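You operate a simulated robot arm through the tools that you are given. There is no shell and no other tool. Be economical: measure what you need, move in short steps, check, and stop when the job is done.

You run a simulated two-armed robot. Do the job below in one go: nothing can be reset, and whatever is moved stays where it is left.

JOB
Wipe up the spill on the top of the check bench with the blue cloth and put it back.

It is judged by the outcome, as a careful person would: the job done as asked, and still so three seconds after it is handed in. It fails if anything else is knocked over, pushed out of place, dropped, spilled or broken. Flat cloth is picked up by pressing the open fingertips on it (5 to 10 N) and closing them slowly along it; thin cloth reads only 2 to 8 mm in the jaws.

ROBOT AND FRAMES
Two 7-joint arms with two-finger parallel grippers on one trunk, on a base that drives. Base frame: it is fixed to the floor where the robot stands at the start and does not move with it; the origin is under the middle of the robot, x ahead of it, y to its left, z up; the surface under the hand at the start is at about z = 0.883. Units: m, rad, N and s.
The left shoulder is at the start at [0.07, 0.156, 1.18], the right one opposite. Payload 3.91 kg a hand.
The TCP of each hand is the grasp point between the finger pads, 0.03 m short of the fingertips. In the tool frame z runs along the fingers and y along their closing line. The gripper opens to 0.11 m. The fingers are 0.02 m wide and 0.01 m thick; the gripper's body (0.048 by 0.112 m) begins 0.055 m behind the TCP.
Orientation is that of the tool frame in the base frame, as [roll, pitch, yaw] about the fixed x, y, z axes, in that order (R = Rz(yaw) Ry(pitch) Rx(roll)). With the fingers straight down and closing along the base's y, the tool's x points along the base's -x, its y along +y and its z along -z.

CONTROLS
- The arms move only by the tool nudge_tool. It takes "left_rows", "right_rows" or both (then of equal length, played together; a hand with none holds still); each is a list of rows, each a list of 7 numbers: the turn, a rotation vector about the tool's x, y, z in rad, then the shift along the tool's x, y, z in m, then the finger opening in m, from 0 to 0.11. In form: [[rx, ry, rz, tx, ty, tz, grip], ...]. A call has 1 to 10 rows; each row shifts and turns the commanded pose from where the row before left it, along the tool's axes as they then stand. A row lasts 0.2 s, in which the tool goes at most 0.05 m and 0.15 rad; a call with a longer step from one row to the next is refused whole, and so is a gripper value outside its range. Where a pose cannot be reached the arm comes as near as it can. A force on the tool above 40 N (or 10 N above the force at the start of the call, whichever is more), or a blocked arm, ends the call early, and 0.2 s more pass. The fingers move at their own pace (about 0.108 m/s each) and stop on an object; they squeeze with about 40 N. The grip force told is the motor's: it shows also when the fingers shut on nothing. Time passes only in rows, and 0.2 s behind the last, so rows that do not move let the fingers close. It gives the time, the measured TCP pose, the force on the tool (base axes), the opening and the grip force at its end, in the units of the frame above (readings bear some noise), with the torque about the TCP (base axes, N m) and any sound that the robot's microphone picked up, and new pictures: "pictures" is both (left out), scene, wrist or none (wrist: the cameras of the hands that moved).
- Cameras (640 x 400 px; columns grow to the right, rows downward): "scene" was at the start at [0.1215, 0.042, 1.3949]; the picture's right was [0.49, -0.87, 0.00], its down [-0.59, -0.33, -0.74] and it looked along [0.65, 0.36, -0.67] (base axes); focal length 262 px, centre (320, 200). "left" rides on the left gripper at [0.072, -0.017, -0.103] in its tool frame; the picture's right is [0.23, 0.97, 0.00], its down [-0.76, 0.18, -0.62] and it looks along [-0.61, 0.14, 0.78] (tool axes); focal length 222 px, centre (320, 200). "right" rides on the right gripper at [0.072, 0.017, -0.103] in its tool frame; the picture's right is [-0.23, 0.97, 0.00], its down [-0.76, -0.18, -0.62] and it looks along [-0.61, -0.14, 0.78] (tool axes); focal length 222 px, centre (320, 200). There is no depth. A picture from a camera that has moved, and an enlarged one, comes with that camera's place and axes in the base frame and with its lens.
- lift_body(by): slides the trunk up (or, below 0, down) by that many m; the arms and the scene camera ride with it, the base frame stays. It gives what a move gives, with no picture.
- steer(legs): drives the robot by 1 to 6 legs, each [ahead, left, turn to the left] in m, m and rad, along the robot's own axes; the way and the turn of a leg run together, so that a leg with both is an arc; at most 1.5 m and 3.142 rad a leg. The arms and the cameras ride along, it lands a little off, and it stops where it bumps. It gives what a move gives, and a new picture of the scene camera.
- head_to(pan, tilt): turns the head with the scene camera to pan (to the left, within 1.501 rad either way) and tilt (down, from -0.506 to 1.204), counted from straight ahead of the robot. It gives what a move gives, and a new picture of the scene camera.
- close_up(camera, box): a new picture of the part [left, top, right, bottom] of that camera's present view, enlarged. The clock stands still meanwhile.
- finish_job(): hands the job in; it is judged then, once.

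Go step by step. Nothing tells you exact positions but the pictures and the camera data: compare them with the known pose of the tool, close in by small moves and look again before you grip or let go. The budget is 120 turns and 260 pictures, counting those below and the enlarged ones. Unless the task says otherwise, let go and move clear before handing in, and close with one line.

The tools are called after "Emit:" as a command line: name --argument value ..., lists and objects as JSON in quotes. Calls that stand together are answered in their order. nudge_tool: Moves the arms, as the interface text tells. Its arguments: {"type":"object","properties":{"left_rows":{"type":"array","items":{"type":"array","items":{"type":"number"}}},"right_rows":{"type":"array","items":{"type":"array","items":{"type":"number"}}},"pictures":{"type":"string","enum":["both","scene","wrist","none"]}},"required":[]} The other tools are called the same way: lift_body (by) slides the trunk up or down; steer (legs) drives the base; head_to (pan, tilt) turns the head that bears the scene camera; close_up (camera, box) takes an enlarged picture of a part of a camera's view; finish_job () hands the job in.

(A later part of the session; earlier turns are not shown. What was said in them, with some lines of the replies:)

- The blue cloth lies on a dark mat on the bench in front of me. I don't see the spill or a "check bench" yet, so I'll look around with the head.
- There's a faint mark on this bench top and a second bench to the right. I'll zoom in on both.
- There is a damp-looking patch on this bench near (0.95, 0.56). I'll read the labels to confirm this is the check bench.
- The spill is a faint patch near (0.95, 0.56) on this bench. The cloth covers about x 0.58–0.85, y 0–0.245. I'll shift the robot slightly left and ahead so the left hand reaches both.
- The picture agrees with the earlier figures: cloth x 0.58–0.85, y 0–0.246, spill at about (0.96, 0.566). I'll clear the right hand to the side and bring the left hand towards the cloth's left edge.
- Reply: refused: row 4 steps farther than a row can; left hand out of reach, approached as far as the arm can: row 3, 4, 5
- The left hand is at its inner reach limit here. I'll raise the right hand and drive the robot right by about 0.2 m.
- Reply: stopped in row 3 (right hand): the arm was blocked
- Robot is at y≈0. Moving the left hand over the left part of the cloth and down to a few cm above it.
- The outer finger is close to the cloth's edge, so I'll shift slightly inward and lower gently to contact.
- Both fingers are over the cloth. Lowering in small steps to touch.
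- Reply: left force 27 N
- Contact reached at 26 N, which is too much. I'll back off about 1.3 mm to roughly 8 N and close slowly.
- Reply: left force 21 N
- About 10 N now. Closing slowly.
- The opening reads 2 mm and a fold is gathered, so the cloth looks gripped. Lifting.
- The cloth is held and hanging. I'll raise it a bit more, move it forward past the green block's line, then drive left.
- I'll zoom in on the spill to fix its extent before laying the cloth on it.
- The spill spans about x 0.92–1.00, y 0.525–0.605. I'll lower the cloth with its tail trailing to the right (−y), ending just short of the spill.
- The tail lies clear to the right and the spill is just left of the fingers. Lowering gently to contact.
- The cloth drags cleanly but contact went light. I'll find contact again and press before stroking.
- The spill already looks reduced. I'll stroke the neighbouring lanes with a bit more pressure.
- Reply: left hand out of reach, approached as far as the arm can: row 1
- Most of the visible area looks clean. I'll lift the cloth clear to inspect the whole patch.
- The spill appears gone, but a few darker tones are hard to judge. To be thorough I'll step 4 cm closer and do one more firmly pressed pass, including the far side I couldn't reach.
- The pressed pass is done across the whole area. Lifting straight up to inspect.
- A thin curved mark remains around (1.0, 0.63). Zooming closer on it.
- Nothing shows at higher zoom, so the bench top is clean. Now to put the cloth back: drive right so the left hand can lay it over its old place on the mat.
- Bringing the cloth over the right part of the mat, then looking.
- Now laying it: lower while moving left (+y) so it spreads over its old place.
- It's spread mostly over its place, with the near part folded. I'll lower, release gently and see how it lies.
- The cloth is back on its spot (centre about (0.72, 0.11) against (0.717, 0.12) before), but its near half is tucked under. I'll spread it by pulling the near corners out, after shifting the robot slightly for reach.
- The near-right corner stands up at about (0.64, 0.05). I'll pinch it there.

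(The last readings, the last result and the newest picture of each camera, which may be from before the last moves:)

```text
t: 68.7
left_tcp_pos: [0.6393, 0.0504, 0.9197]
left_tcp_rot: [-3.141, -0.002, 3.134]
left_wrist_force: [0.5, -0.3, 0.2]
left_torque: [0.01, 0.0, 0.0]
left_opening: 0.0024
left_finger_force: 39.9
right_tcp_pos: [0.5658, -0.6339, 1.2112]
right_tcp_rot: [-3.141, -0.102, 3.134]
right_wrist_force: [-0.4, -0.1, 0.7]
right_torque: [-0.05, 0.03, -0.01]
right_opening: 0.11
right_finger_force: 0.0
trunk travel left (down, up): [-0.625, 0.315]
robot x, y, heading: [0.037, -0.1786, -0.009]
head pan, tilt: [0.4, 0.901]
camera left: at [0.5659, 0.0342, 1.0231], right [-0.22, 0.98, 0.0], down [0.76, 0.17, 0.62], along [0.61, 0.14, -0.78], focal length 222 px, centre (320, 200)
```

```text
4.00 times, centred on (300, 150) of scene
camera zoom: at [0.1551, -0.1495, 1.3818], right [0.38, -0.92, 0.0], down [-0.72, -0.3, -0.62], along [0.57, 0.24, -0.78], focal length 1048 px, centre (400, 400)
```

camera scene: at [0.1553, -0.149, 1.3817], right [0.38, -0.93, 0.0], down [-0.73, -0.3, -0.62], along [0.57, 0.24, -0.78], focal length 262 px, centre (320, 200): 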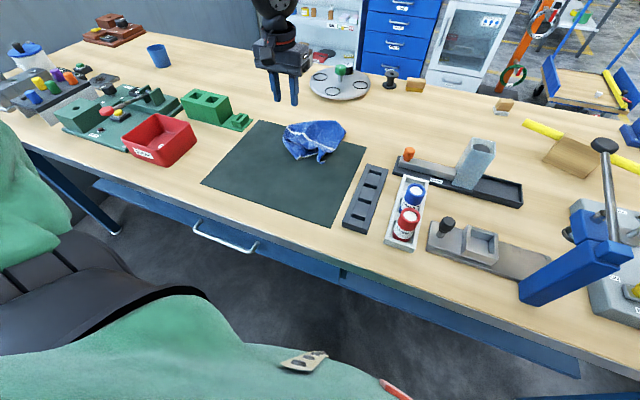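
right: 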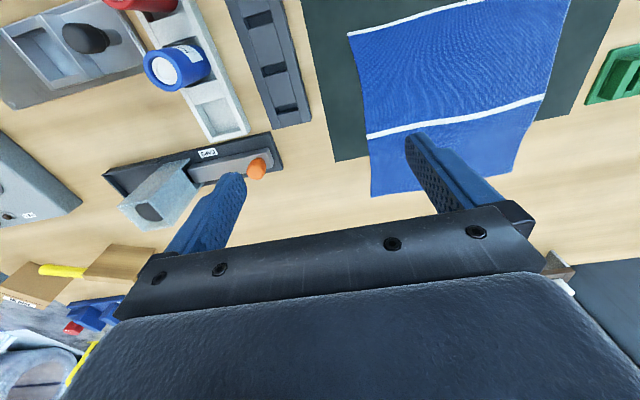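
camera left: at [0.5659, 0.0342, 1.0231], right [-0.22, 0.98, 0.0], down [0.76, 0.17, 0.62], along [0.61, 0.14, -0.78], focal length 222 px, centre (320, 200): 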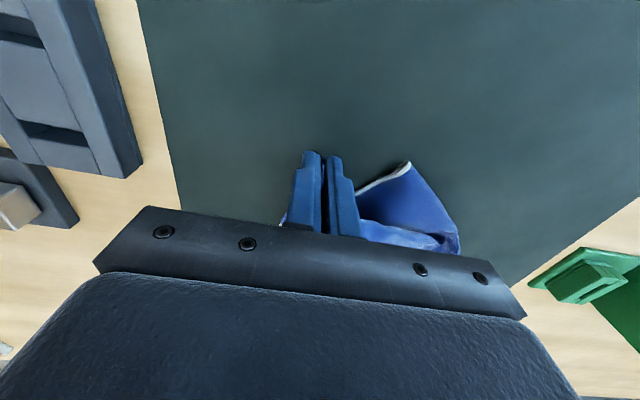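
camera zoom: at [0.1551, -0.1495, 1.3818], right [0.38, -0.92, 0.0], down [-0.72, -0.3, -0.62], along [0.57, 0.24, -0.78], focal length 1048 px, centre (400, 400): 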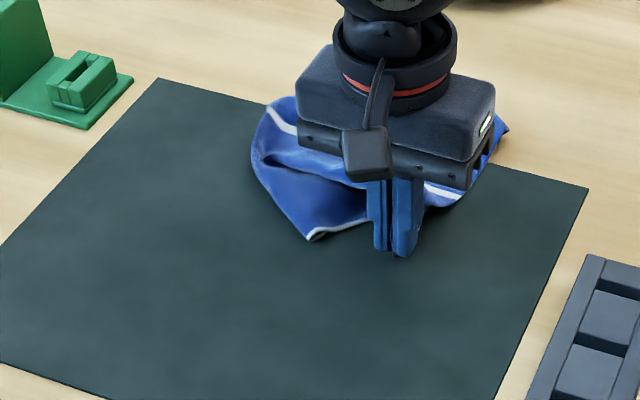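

Seems pinched (2.4 mm). I'll lift slightly and drag the corner outwards to about (0.59, 0.01).

Emit:
nudge_tool --left_rows '[[0, 0, 0, 0, 0, -0.012, 0], [0, 0, 0, 0.015, -0.011, -0.005, 0], [0, 0, 0, 0.015, -0.011, 0, 0], [0, 0, 0, 0.015, -0.011, 0, 0], [0, 0, 0, 0.01, -0.011, 0.0, 0]]' --pictures "wrist"

Emit:
close_up --camera "scene" --box '[220, 100, 380, 200]'

```text
t: 69.8
left_tcp_pos: [0.5839, 0.0079, 0.9353]
left_tcp_rot: [3.142, -0.001, 3.133]
left_wrist_force: [-0.5, -0.2, 0.5]
left_torque: [0.02, -0.01, 0.02]
left_opening: 0.0024
left_finger_force: 40.0
right_tcp_pos: [0.5663, -0.6342, 1.2114]
right_tcp_rot: [3.141, -0.101, 3.133]
right_wrist_force: [0.2, 0.8, 0.3]
right_torque: [-0.02, 0.01, -0.04]
right_opening: 0.11
right_finger_force: 0.1
trunk travel left (down, up): [-0.625, 0.315]
robot x, y, heading: [0.0347, -0.1812, -0.01]
head pan, tilt: [0.4, 0.901]
camera left: at [0.5109, -0.0093, 1.0394], right [-0.22, 0.98, 0.0], down [0.76, 0.17, 0.62], along [0.61, 0.14, -0.78], focal length 222 px, centre (320, 200)
```

left: 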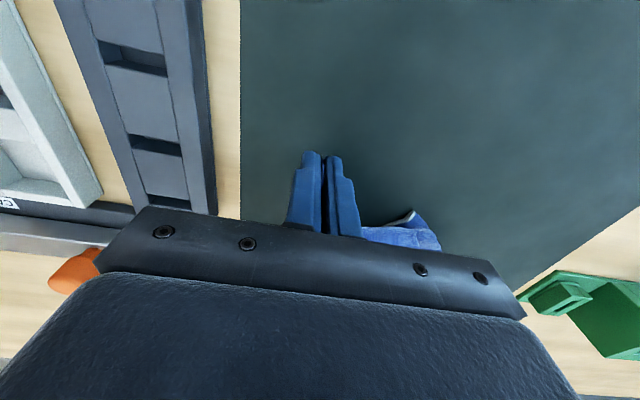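

```text
4.00 times, centred on (300, 150) of scene
camera zoom: at [0.1554, -0.1493, 1.3817], right [0.38, -0.92, 0.0], down [-0.73, -0.3, -0.62], along [0.57, 0.24, -0.78], focal length 1048 px, centre (400, 400)
```

zoom: 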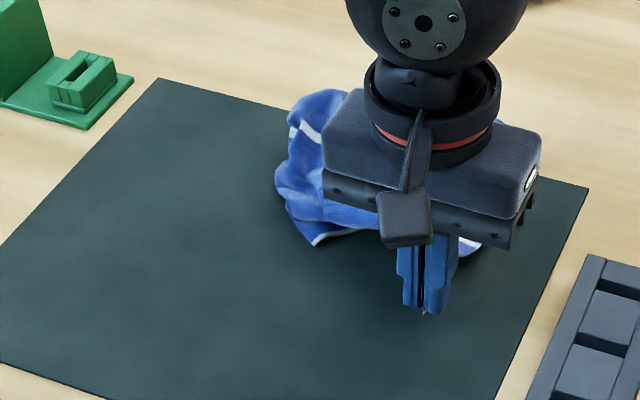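

Emit:
nudge_tool --left_rows '[[0, 0, 0, 0, 0, 0.015, 0], [0, 0, 0, 0, 0, 0, 0.01], [0, 0, 0, 0, 0, 0, 0.02], [0, 0, 0, 0, 0, -0.02, 0.02], [0, 0, 0, 0, 0, -0.04, 0.02], [0, 0, 0, 0, 0, -0.04, 0.02], [0, 0, 0, 0.03, 0.03, -0.02, 0.02], [0, 0, 0, 0, 0.045, 0, 0.02], [0, 0, 0, 0, 0.045, 0, 0.02], [0, 0, 0, 0, 0.045, 0, 0.02]]' --pictures "none"

Emit:
close_up --camera "scene" --box '[220, 100, 380, 200]'

```text
t: 72.0
left_tcp_pos: [0.553, 0.1743, 1.0436]
left_tcp_rot: [-3.141, -0.002, 3.132]
left_wrist_force: [0.5, 0.3, 0.8]
left_torque: [-0.02, -0.02, 0.0]
left_opening: 0.02
left_finger_force: 0.2
right_tcp_pos: [0.564, -0.6315, 1.2141]
right_tcp_rot: [-3.141, -0.1, 3.13]
right_wrist_force: [-0.4, 0.8, 0.9]
right_torque: [-0.04, -0.02, 0.0]
right_opening: 0.11
right_finger_force: 0.0
trunk travel left (down, up): [-0.625, 0.315]
robot x, y, heading: [0.0394, -0.1823, -0.014]
head pan, tilt: [0.4, 0.901]
```

```text
4.00 times, centred on (300, 150) of scene
camera zoom: at [0.1539, -0.1472, 1.3819], right [0.38, -0.93, 0.0], down [-0.72, -0.3, -0.62], along [0.57, 0.23, -0.78], focal length 1048 px, centre (400, 400)
```

zoom: 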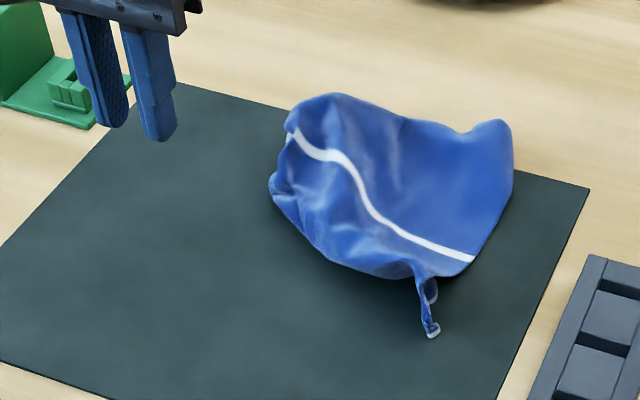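

Dragging shifted it slightly and left it bunched. Let me look from the wrist camera before re-laying.

Emit:
nudge_tool --left_rows '[[0, 0, 0, 0, 0, -0.04, 0.05], [0, 0, 0, 0, -0.02, -0.04, 0.05]]' --pictures "wrist"

Emit:
head_to --pan 0.45 --tilt 1.0

```text
t: 72.7
left_tcp_pos: [0.554, 0.1505, 1.1232]
left_tcp_rot: [3.139, -0.002, 3.133]
left_wrist_force: [0.7, 0.6, 0.1]
left_torque: [0.01, 0.01, -0.03]
left_opening: 0.05
left_finger_force: 0.0
right_tcp_pos: [0.5662, -0.6361, 1.2104]
right_tcp_rot: [3.14, -0.101, 3.134]
right_wrist_force: [0.7, 0.0, 0.2]
right_torque: [0.06, 0.01, -0.03]
right_opening: 0.11
right_finger_force: 0.0
trunk travel left (down, up): [-0.625, 0.315]
robot x, y, heading: [0.0371, -0.1786, -0.01]
head pan, tilt: [0.4, 0.901]
camera left: at [0.4816, 0.1338, 1.2264], right [-0.22, 0.98, 0.0], down [0.76, 0.17, 0.62], along [0.61, 0.14, -0.78], focal length 222 px, centre (320, 200)
```

left: 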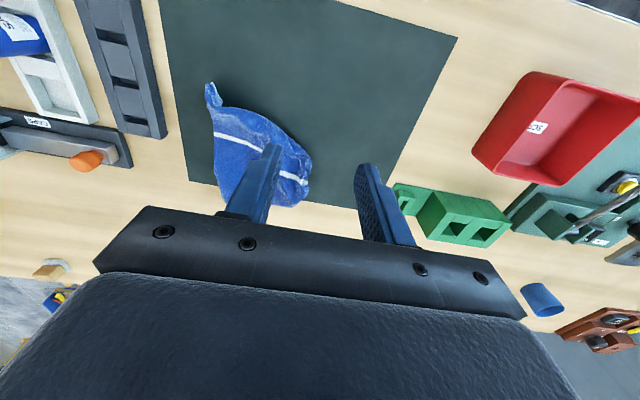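

```text
t: 73.3
left_tcp_pos: [0.5558, 0.1521, 1.1221]
left_tcp_rot: [-3.141, -0.002, 3.132]
left_wrist_force: [0.1, 0.4, -0.2]
left_torque: [0.01, -0.01, -0.02]
left_opening: 0.0501
left_finger_force: 0.1
right_tcp_pos: [0.5661, -0.6335, 1.2117]
right_tcp_rot: [-3.141, -0.101, 3.134]
right_wrist_force: [0.3, -0.5, -0.1]
right_torque: [0.03, 0.02, 0.02]
right_opening: 0.1102
right_finger_force: 0.1
trunk travel left (down, up): [-0.625, 0.315]
robot x, y, heading: [0.042, -0.178, -0.01]
head pan, tilt: [0.45, 1.0]
camera scene: at [0.1483, -0.1482, 1.3745], right [0.43, -0.9, 0.0], down [-0.76, -0.36, -0.54], along [0.49, 0.23, -0.84], focal length 262 px, centre (320, 200)
```

scene: 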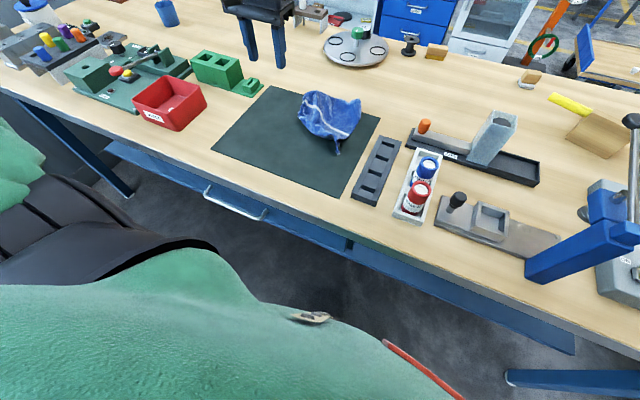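

The near-right corner stands up at the point where I released it, (0.58, 0.008). I'll re-grip that corner, lift the cloth fully so it unfolds, and lay it diagonally back over its place.

Emit:
nudge_tool --left_rows '[[0, 0, 0, -0.009, -0.045, 0.01, 0.05], [0, 0, 0, -0.009, -0.045, 0.01, 0.04], [0, 0, 0, -0.009, -0.045, 0.01, 0.04], [0, 0, 0, 0, -0.009, 0.045, 0.04], [0, 0, 0, 0, 0, 0.045, 0.04], [0, 0, 0, 0, 0, 0.045, 0.04]]' --pictures "wrist"

Emit:
close_up --camera "scene" --box '[260, 80, 420, 180]'

```text
t: 74.7
left_tcp_pos: [0.5804, 0.009, 0.9561]
left_tcp_rot: [3.141, -0.003, 3.132]
left_wrist_force: [0.5, -0.2, 0.7]
left_torque: [-0.01, 0.02, -0.02]
left_opening: 0.04
left_finger_force: 0.0
right_tcp_pos: [0.5672, -0.633, 1.2118]
right_tcp_rot: [-3.142, -0.103, 3.133]
right_wrist_force: [-0.6, 0.2, 0.2]
right_torque: [-0.01, 0.05, -0.02]
right_opening: 0.11
right_finger_force: 0.0
trunk travel left (down, up): [-0.625, 0.315]
robot x, y, heading: [0.0388, -0.1777, -0.011]
head pan, tilt: [0.45, 1.0]
camera left: at [0.5084, -0.0071, 1.0593], right [-0.22, 0.98, 0.0], down [0.76, 0.17, 0.62], along [0.61, 0.14, -0.78], focal length 222 px, centre (320, 200)
```

left: 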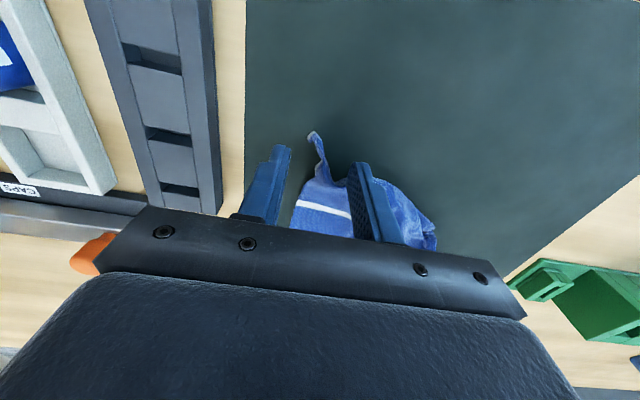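

```text
4.00 times, centred on (340, 130) of scene
camera zoom: at [0.1503, -0.1481, 1.3744], right [0.43, -0.9, 0.0], down [-0.76, -0.36, -0.54], along [0.49, 0.23, -0.84], focal length 1048 px, centre (240, 480)
```

zoom: 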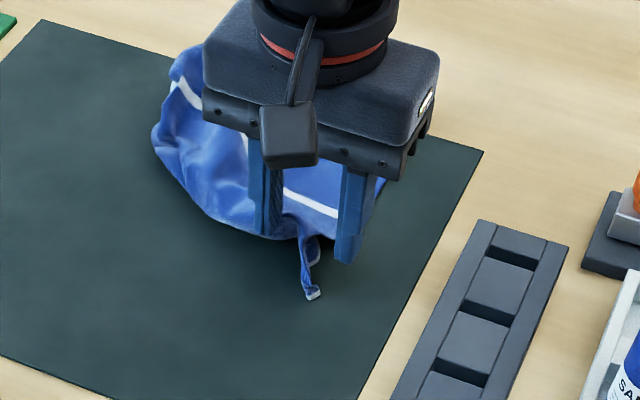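

The corner is between the fingers. Lowering, closing and lifting high.

Emit:
nudge_tool --left_rows '[[0, 0, 0, 0.002, 0, 0.02, 0.04], [0, 0, 0, 0, 0, 0.019, 0.04], [0, 0, 0, 0, 0, 0, 0.03], [0, 0, 0, 0, 0, 0, 0.02], [0, 0, 0, 0, 0, 0, 0.01], [0, 0, 0, 0, 0, 0, 0], [0, 0, 0, 0, 0, 0, 0], [0, 0, 0, -0.01, 0.01, -0.04, 0], [0, 0, 0, -0.01, 0.01, -0.04, 0], [0, 0, 0, -0.01, 0.01, -0.04, 0]]' --pictures "none"

Emit:
nudge_tool --left_rows '[[0, 0, 0, -0.02, 0.015, -0.04, 0], [0, 0, 0, -0.02, 0.015, -0.04, 0], [0, 0, 0, -0.02, 0.015, -0.04, 0], [0, 0, 0, -0.02, 0.015, -0.04, 0], [0, 0, 0, -0.02, 0.015, -0.04, 0], [0, 0, 0, -0.02, 0.015, -0.04, 0], [0, 0, 0, -0.02, 0.015, -0.01, 0]]'

```text
t: 76.9
left_tcp_pos: [0.6072, 0.0391, 1.038]
left_tcp_rot: [-3.141, 0.0, 3.13]
left_wrist_force: [0.4, 0.0, 0.7]
left_torque: [0.06, -0.02, -0.01]
left_opening: 0.0022
left_finger_force: 39.9
right_tcp_pos: [0.5644, -0.6333, 1.2125]
right_tcp_rot: [-3.14, -0.1, 3.129]
right_wrist_force: [-0.4, 0.4, 0.1]
right_torque: [0.01, 0.01, 0.01]
right_opening: 0.1099
right_finger_force: 0.0
trunk travel left (down, up): [-0.625, 0.315]
robot x, y, heading: [0.0396, -0.1777, -0.012]
head pan, tilt: [0.45, 1.0]
```

```text
t: 78.5
left_tcp_pos: [0.7512, 0.1424, 1.2868]
left_tcp_rot: [-3.142, -0.002, 3.131]
left_wrist_force: [0.1, -0.2, -1.1]
left_torque: [0.01, 0.0, 0.0]
left_opening: 0.0022
left_finger_force: 40.1
right_tcp_pos: [0.5673, -0.6336, 1.2122]
right_tcp_rot: [3.139, -0.104, 3.133]
right_wrist_force: [0.7, -0.2, 0.2]
right_torque: [0.0, 0.0, -0.05]
right_opening: 0.1098
right_finger_force: 0.1
trunk travel left (down, up): [-0.625, 0.315]
robot x, y, heading: [0.0373, -0.1797, -0.007]
head pan, tilt: [0.45, 1.0]
camera scene: at [0.1492, -0.1479, 1.3744], right [0.43, -0.9, 0.0], down [-0.76, -0.36, -0.54], along [0.49, 0.23, -0.84], focal length 262 px, centre (320, 200)
camera left: at [0.678, 0.1259, 1.3905], right [-0.22, 0.98, 0.0], down [0.76, 0.17, 0.62], along [0.61, 0.14, -0.78], focal length 222 px, centre (320, 200)
```

scene: 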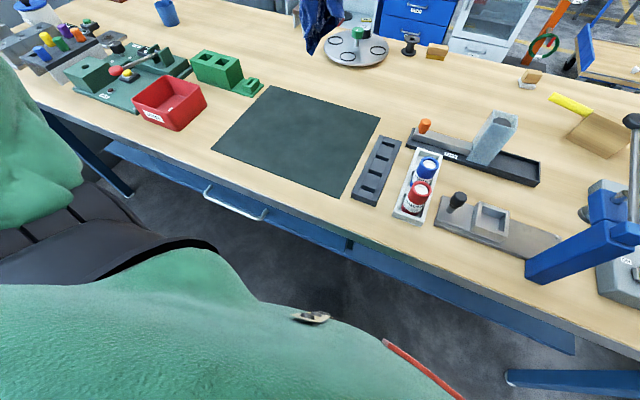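
left: 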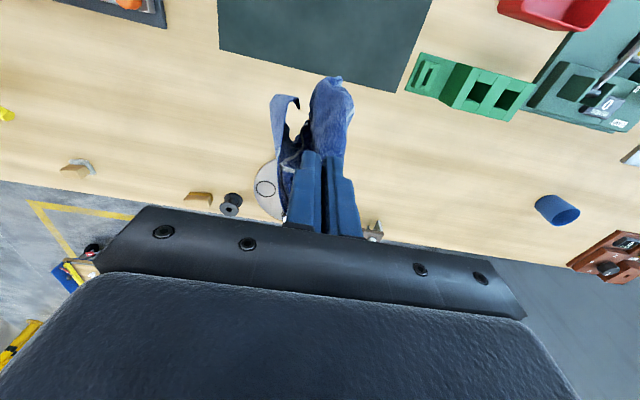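

Emit:
head_to --pan 0.4 --tilt 0.6

```text
t: 79.4
left_tcp_pos: [0.7504, 0.142, 1.2871]
left_tcp_rot: [3.141, -0.001, 3.133]
left_wrist_force: [-0.8, 0.2, 0.4]
left_torque: [0.04, 0.05, -0.01]
left_opening: 0.0025
left_finger_force: 39.6
right_tcp_pos: [0.5651, -0.6336, 1.2123]
right_tcp_rot: [3.141, -0.1, 3.133]
right_wrist_force: [-0.8, 1.1, 0.1]
right_torque: [0.01, -0.03, -0.03]
right_opening: 0.11
right_finger_force: 0.0
trunk travel left (down, up): [-0.625, 0.315]
robot x, y, heading: [0.0361, -0.1771, -0.004]
head pan, tilt: [0.4, 0.6]
camera scene: at [0.167, -0.1445, 1.4065], right [0.38, -0.92, 0.0], down [-0.52, -0.22, -0.82], along [0.76, 0.31, -0.57], focal length 262 px, centre (320, 200)
```

scene: 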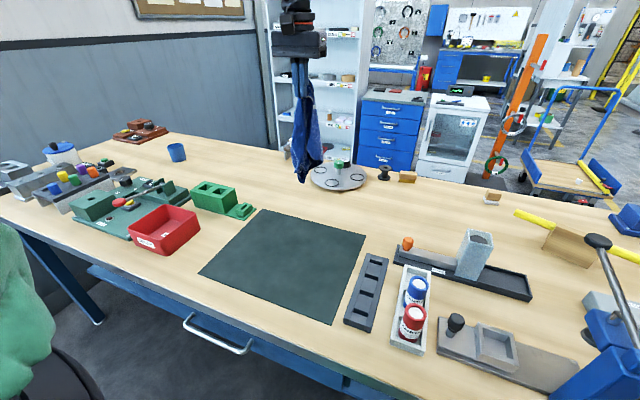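

The cloth now hangs about 0.27 m. I'll touch its lower end down at the far-left of its place and lay it diagonally towards the near-right.

Emit:
nudge_tool --left_rows '[[0, 0, 0, -0.025, 0.03, 0.025, 0], [0, 0, 0, -0.025, 0.03, 0.025, 0], [0, 0, 0, -0.025, 0.025, 0.03, 0], [0, 0, 0, 0, 0, 0.03, 0], [0, 0, 0, 0, 0, 0, 0], [0, 0, 0, 0, 0, 0, 0]]' --pictures "none"

Emit:
nudge_tool --left_rows '[[0, 0, 0, 0.02, -0.018, 0.035, 0], [0, 0, 0, 0.026, -0.0235, 0.032, 0], [0, 0, 0, 0.026, -0.0235, 0.032, 0], [0, 0, 0, 0.028, -0.026, 0.031, 0], [0, 0, 0, 0.028, -0.026, 0.031, 0], [0, 0, 0, 0.03, -0.027, 0.028, 0], [0, 0, 0, 0.03, -0.027, 0.025, 0], [0, 0, 0, 0.027, -0.025, 0.018, 0]]'

```text
t: 80.8
left_tcp_pos: [0.8257, 0.2265, 1.1778]
left_tcp_rot: [-3.141, 0.0, 3.132]
left_wrist_force: [0.0, 0.1, -0.5]
left_torque: [0.03, 0.0, 0.02]
left_opening: 0.0023
left_finger_force: 39.7
right_tcp_pos: [0.5667, -0.6347, 1.2111]
right_tcp_rot: [3.141, -0.102, 3.134]
right_wrist_force: [0.2, 0.8, 0.4]
right_torque: [0.01, -0.02, -0.01]
right_opening: 0.1101
right_finger_force: 0.0
trunk travel left (down, up): [-0.625, 0.315]
robot x, y, heading: [0.0373, -0.18, -0.009]
head pan, tilt: [0.4, 0.6]
```

```text
t: 82.6
left_tcp_pos: [0.6088, 0.0324, 0.9446]
left_tcp_rot: [3.139, -0.002, 3.132]
left_wrist_force: [0.9, 0.4, -1.1]
left_torque: [0.03, 0.0, 0.0]
left_opening: 0.0022
left_finger_force: 40.0
right_tcp_pos: [0.5661, -0.6347, 1.2117]
right_tcp_rot: [3.14, -0.1, 3.134]
right_wrist_force: [-0.8, -0.8, -0.5]
right_torque: [0.01, -0.01, -0.03]
right_opening: 0.11
right_finger_force: 0.0
trunk travel left (down, up): [-0.625, 0.315]
robot x, y, heading: [0.0403, -0.1776, -0.003]
head pan, tilt: [0.4, 0.6]
camera scene: at [0.1673, -0.1456, 1.4065], right [0.38, -0.92, 0.0], down [-0.52, -0.21, -0.82], along [0.76, 0.32, -0.57], focal length 262 px, centre (320, 200)
camera left: at [0.5354, 0.015, 1.0489], right [-0.22, 0.98, 0.0], down [0.76, 0.17, 0.62], along [0.61, 0.14, -0.78], focal length 222 px, centre (320, 200)
```

scene: 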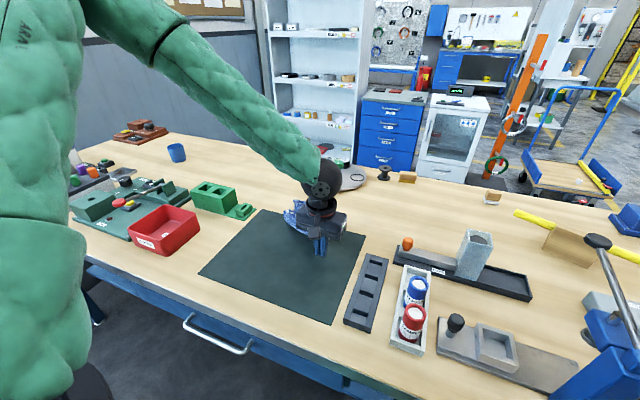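
left: 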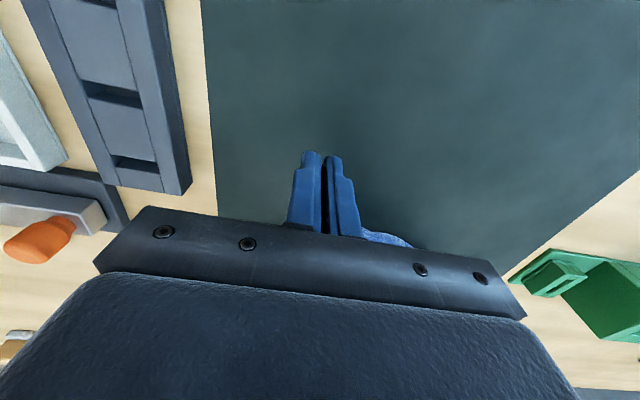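

Lowering the last bit, dragging slightly to stretch it, then releasing and moving off.

Emit:
nudge_tool --left_rows '[[0, 0, 0, 0.005, -0.005, 0.015, 0], [0, 0, 0, 0, 0, 0.008, 0], [0, 0, 0, 0, 0, 0, 0.01], [0, 0, 0, 0, 0, 0, 0.025], [0, 0, 0, 0, 0, -0.02, 0.025], [0, 0, 0, 0, 0, -0.04, 0.025], [0, 0, 0, 0, 0, -0.045, 0.025], [0, 0, 0, 0.03, 0.03, -0.02, 0.025], [0, 0, 0, 0, 0.045, 0, 0.025], [0, 0, 0, 0, 0.045, 0, 0.025]]' --pictures "none"

Emit:
nudge_tool --left_rows '[[0, 0, 0, 0.01, 0.045, 0, 0.025], [0, 0, 0, 0.01, 0.045, 0, 0.025]]'

Emit:
close_up --camera "scene" --box '[220, 180, 380, 280]'

```text
t: 84.8
left_tcp_pos: [0.5748, 0.1477, 1.0479]
left_tcp_rot: [-3.139, -0.001, 3.133]
left_wrist_force: [-0.2, 0.5, -0.3]
left_torque: [0.01, -0.01, 0.02]
left_opening: 0.0251
left_finger_force: 0.1
right_tcp_pos: [0.5641, -0.6324, 1.2124]
right_tcp_rot: [3.14, -0.099, 3.132]
right_wrist_force: [0.1, 0.5, 0.5]
right_torque: [-0.01, -0.04, -0.05]
right_opening: 0.1099
right_finger_force: 0.1
trunk travel left (down, up): [-0.625, 0.315]
robot x, y, heading: [0.0387, -0.1801, -0.014]
head pan, tilt: [0.4, 0.6]
```

```text
t: 85.4
left_tcp_pos: [0.5556, 0.2385, 1.0485]
left_tcp_rot: [3.14, 0.0, 3.132]
left_wrist_force: [-0.7, -0.2, 1.0]
left_torque: [0.0, 0.0, -0.01]
left_opening: 0.0249
left_finger_force: 0.0
right_tcp_pos: [0.5649, -0.6342, 1.2129]
right_tcp_rot: [-3.141, -0.1, 3.131]
right_wrist_force: [0.2, 0.0, 0.2]
right_torque: [-0.02, -0.03, 0.0]
right_opening: 0.1102
right_finger_force: 0.0
trunk travel left (down, up): [-0.625, 0.315]
robot x, y, heading: [0.0371, -0.1778, -0.01]
head pan, tilt: [0.4, 0.6]
camera scene: at [0.1659, -0.1432, 1.4067], right [0.38, -0.93, 0.0], down [-0.52, -0.22, -0.83], along [0.76, 0.31, -0.56], focal length 262 px, centre (320, 200)
camera left: at [0.483, 0.2219, 1.1524], right [-0.22, 0.98, 0.0], down [0.76, 0.17, 0.62], along [0.61, 0.13, -0.78], focal length 222 px, centre (320, 200)
```

scene: 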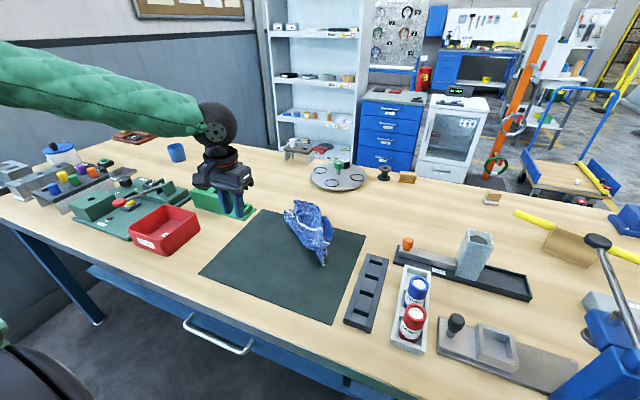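
left: 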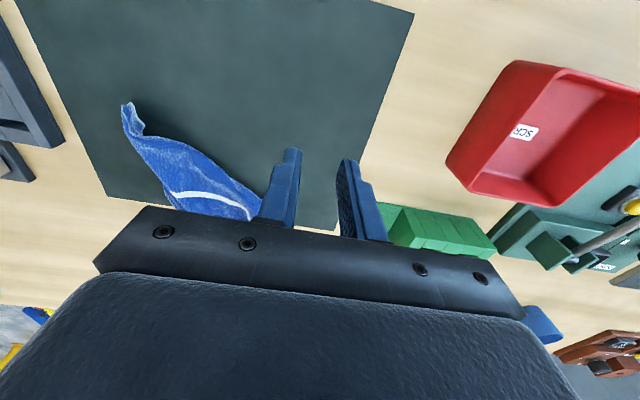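

```text
4.00 times, centred on (300, 230) of scene
camera zoom: at [0.1659, -0.1432, 1.4067], right [0.38, -0.93, 0.0], down [-0.52, -0.22, -0.83], along [0.76, 0.31, -0.56], focal length 1048 px, centre (400, 80)
```

zoom: 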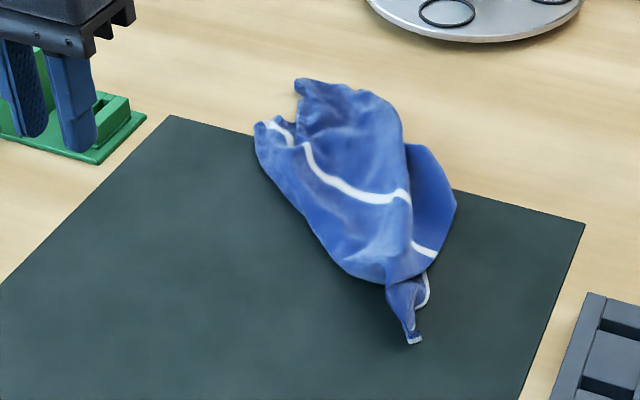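

The cloth lies back on the mat, centred at about (0.70, 0.10) against about (0.72, 0.12) before. The hand is open and clear. I'll raise it a bit and check the scene one last time.

Emit:
nudge_tool --left_rows '[[0, 0, 0, 0, 0.03, -0.03, 0.05], [0, 0, 0, 0, 0.03, -0.03, 0.05], [0, 0, 0, 0, 0, 0, 0.05], [0, 0, 0, 0, 0, 0, 0.05]]' --pictures "scene"

Emit:
close_up --camera "scene" --box '[160, 120, 400, 270]'

```text
t: 86.4
left_tcp_pos: [0.5549, 0.2979, 1.1085]
left_tcp_rot: [-3.141, 0.0, 3.132]
left_wrist_force: [0.5, 0.1, 0.3]
left_torque: [0.01, 0.0, 0.02]
left_opening: 0.05
left_finger_force: 0.2
right_tcp_pos: [0.5646, -0.633, 1.2119]
right_tcp_rot: [-3.141, -0.102, 3.132]
right_wrist_force: [0.3, 0.0, -0.5]
right_torque: [-0.03, 0.0, 0.02]
right_opening: 0.1102
right_finger_force: 0.1
trunk travel left (down, up): [-0.625, 0.315]
robot x, y, heading: [0.0396, -0.1808, -0.01]
head pan, tilt: [0.4, 0.6]
camera scene: at [0.1663, -0.1434, 1.4066], right [0.38, -0.92, 0.0], down [-0.52, -0.22, -0.82], along [0.76, 0.31, -0.57], focal length 262 px, centre (320, 200)
```

scene: 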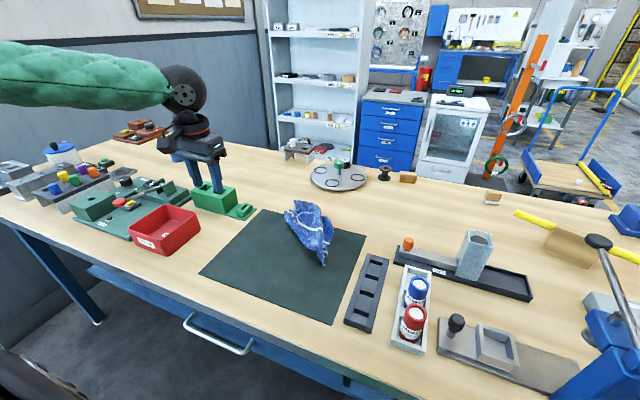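

```text
2.67 times, centred on (280, 195) of scene
camera zoom: at [0.1663, -0.1434, 1.4066], right [0.38, -0.92, 0.0], down [-0.52, -0.22, -0.82], along [0.76, 0.31, -0.57], focal length 699 px, centre (427, 213)
```

zoom: 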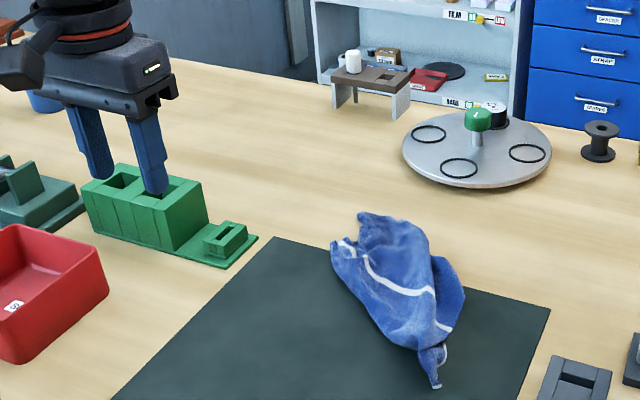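

The bench top looks clean, the cloth is back on its mat, nothing else has moved and both hands are clear. Handing in.

Emit:
finish_job

```text
The job is handed in.
```

I wiped up the spill with the blue cloth and put the cloth back on its mat, within a few centimetres of where it was; it lies bunched rather than flat. I took the bench I was standing at as the check bench, though no label says so. Nothing else on it moved.
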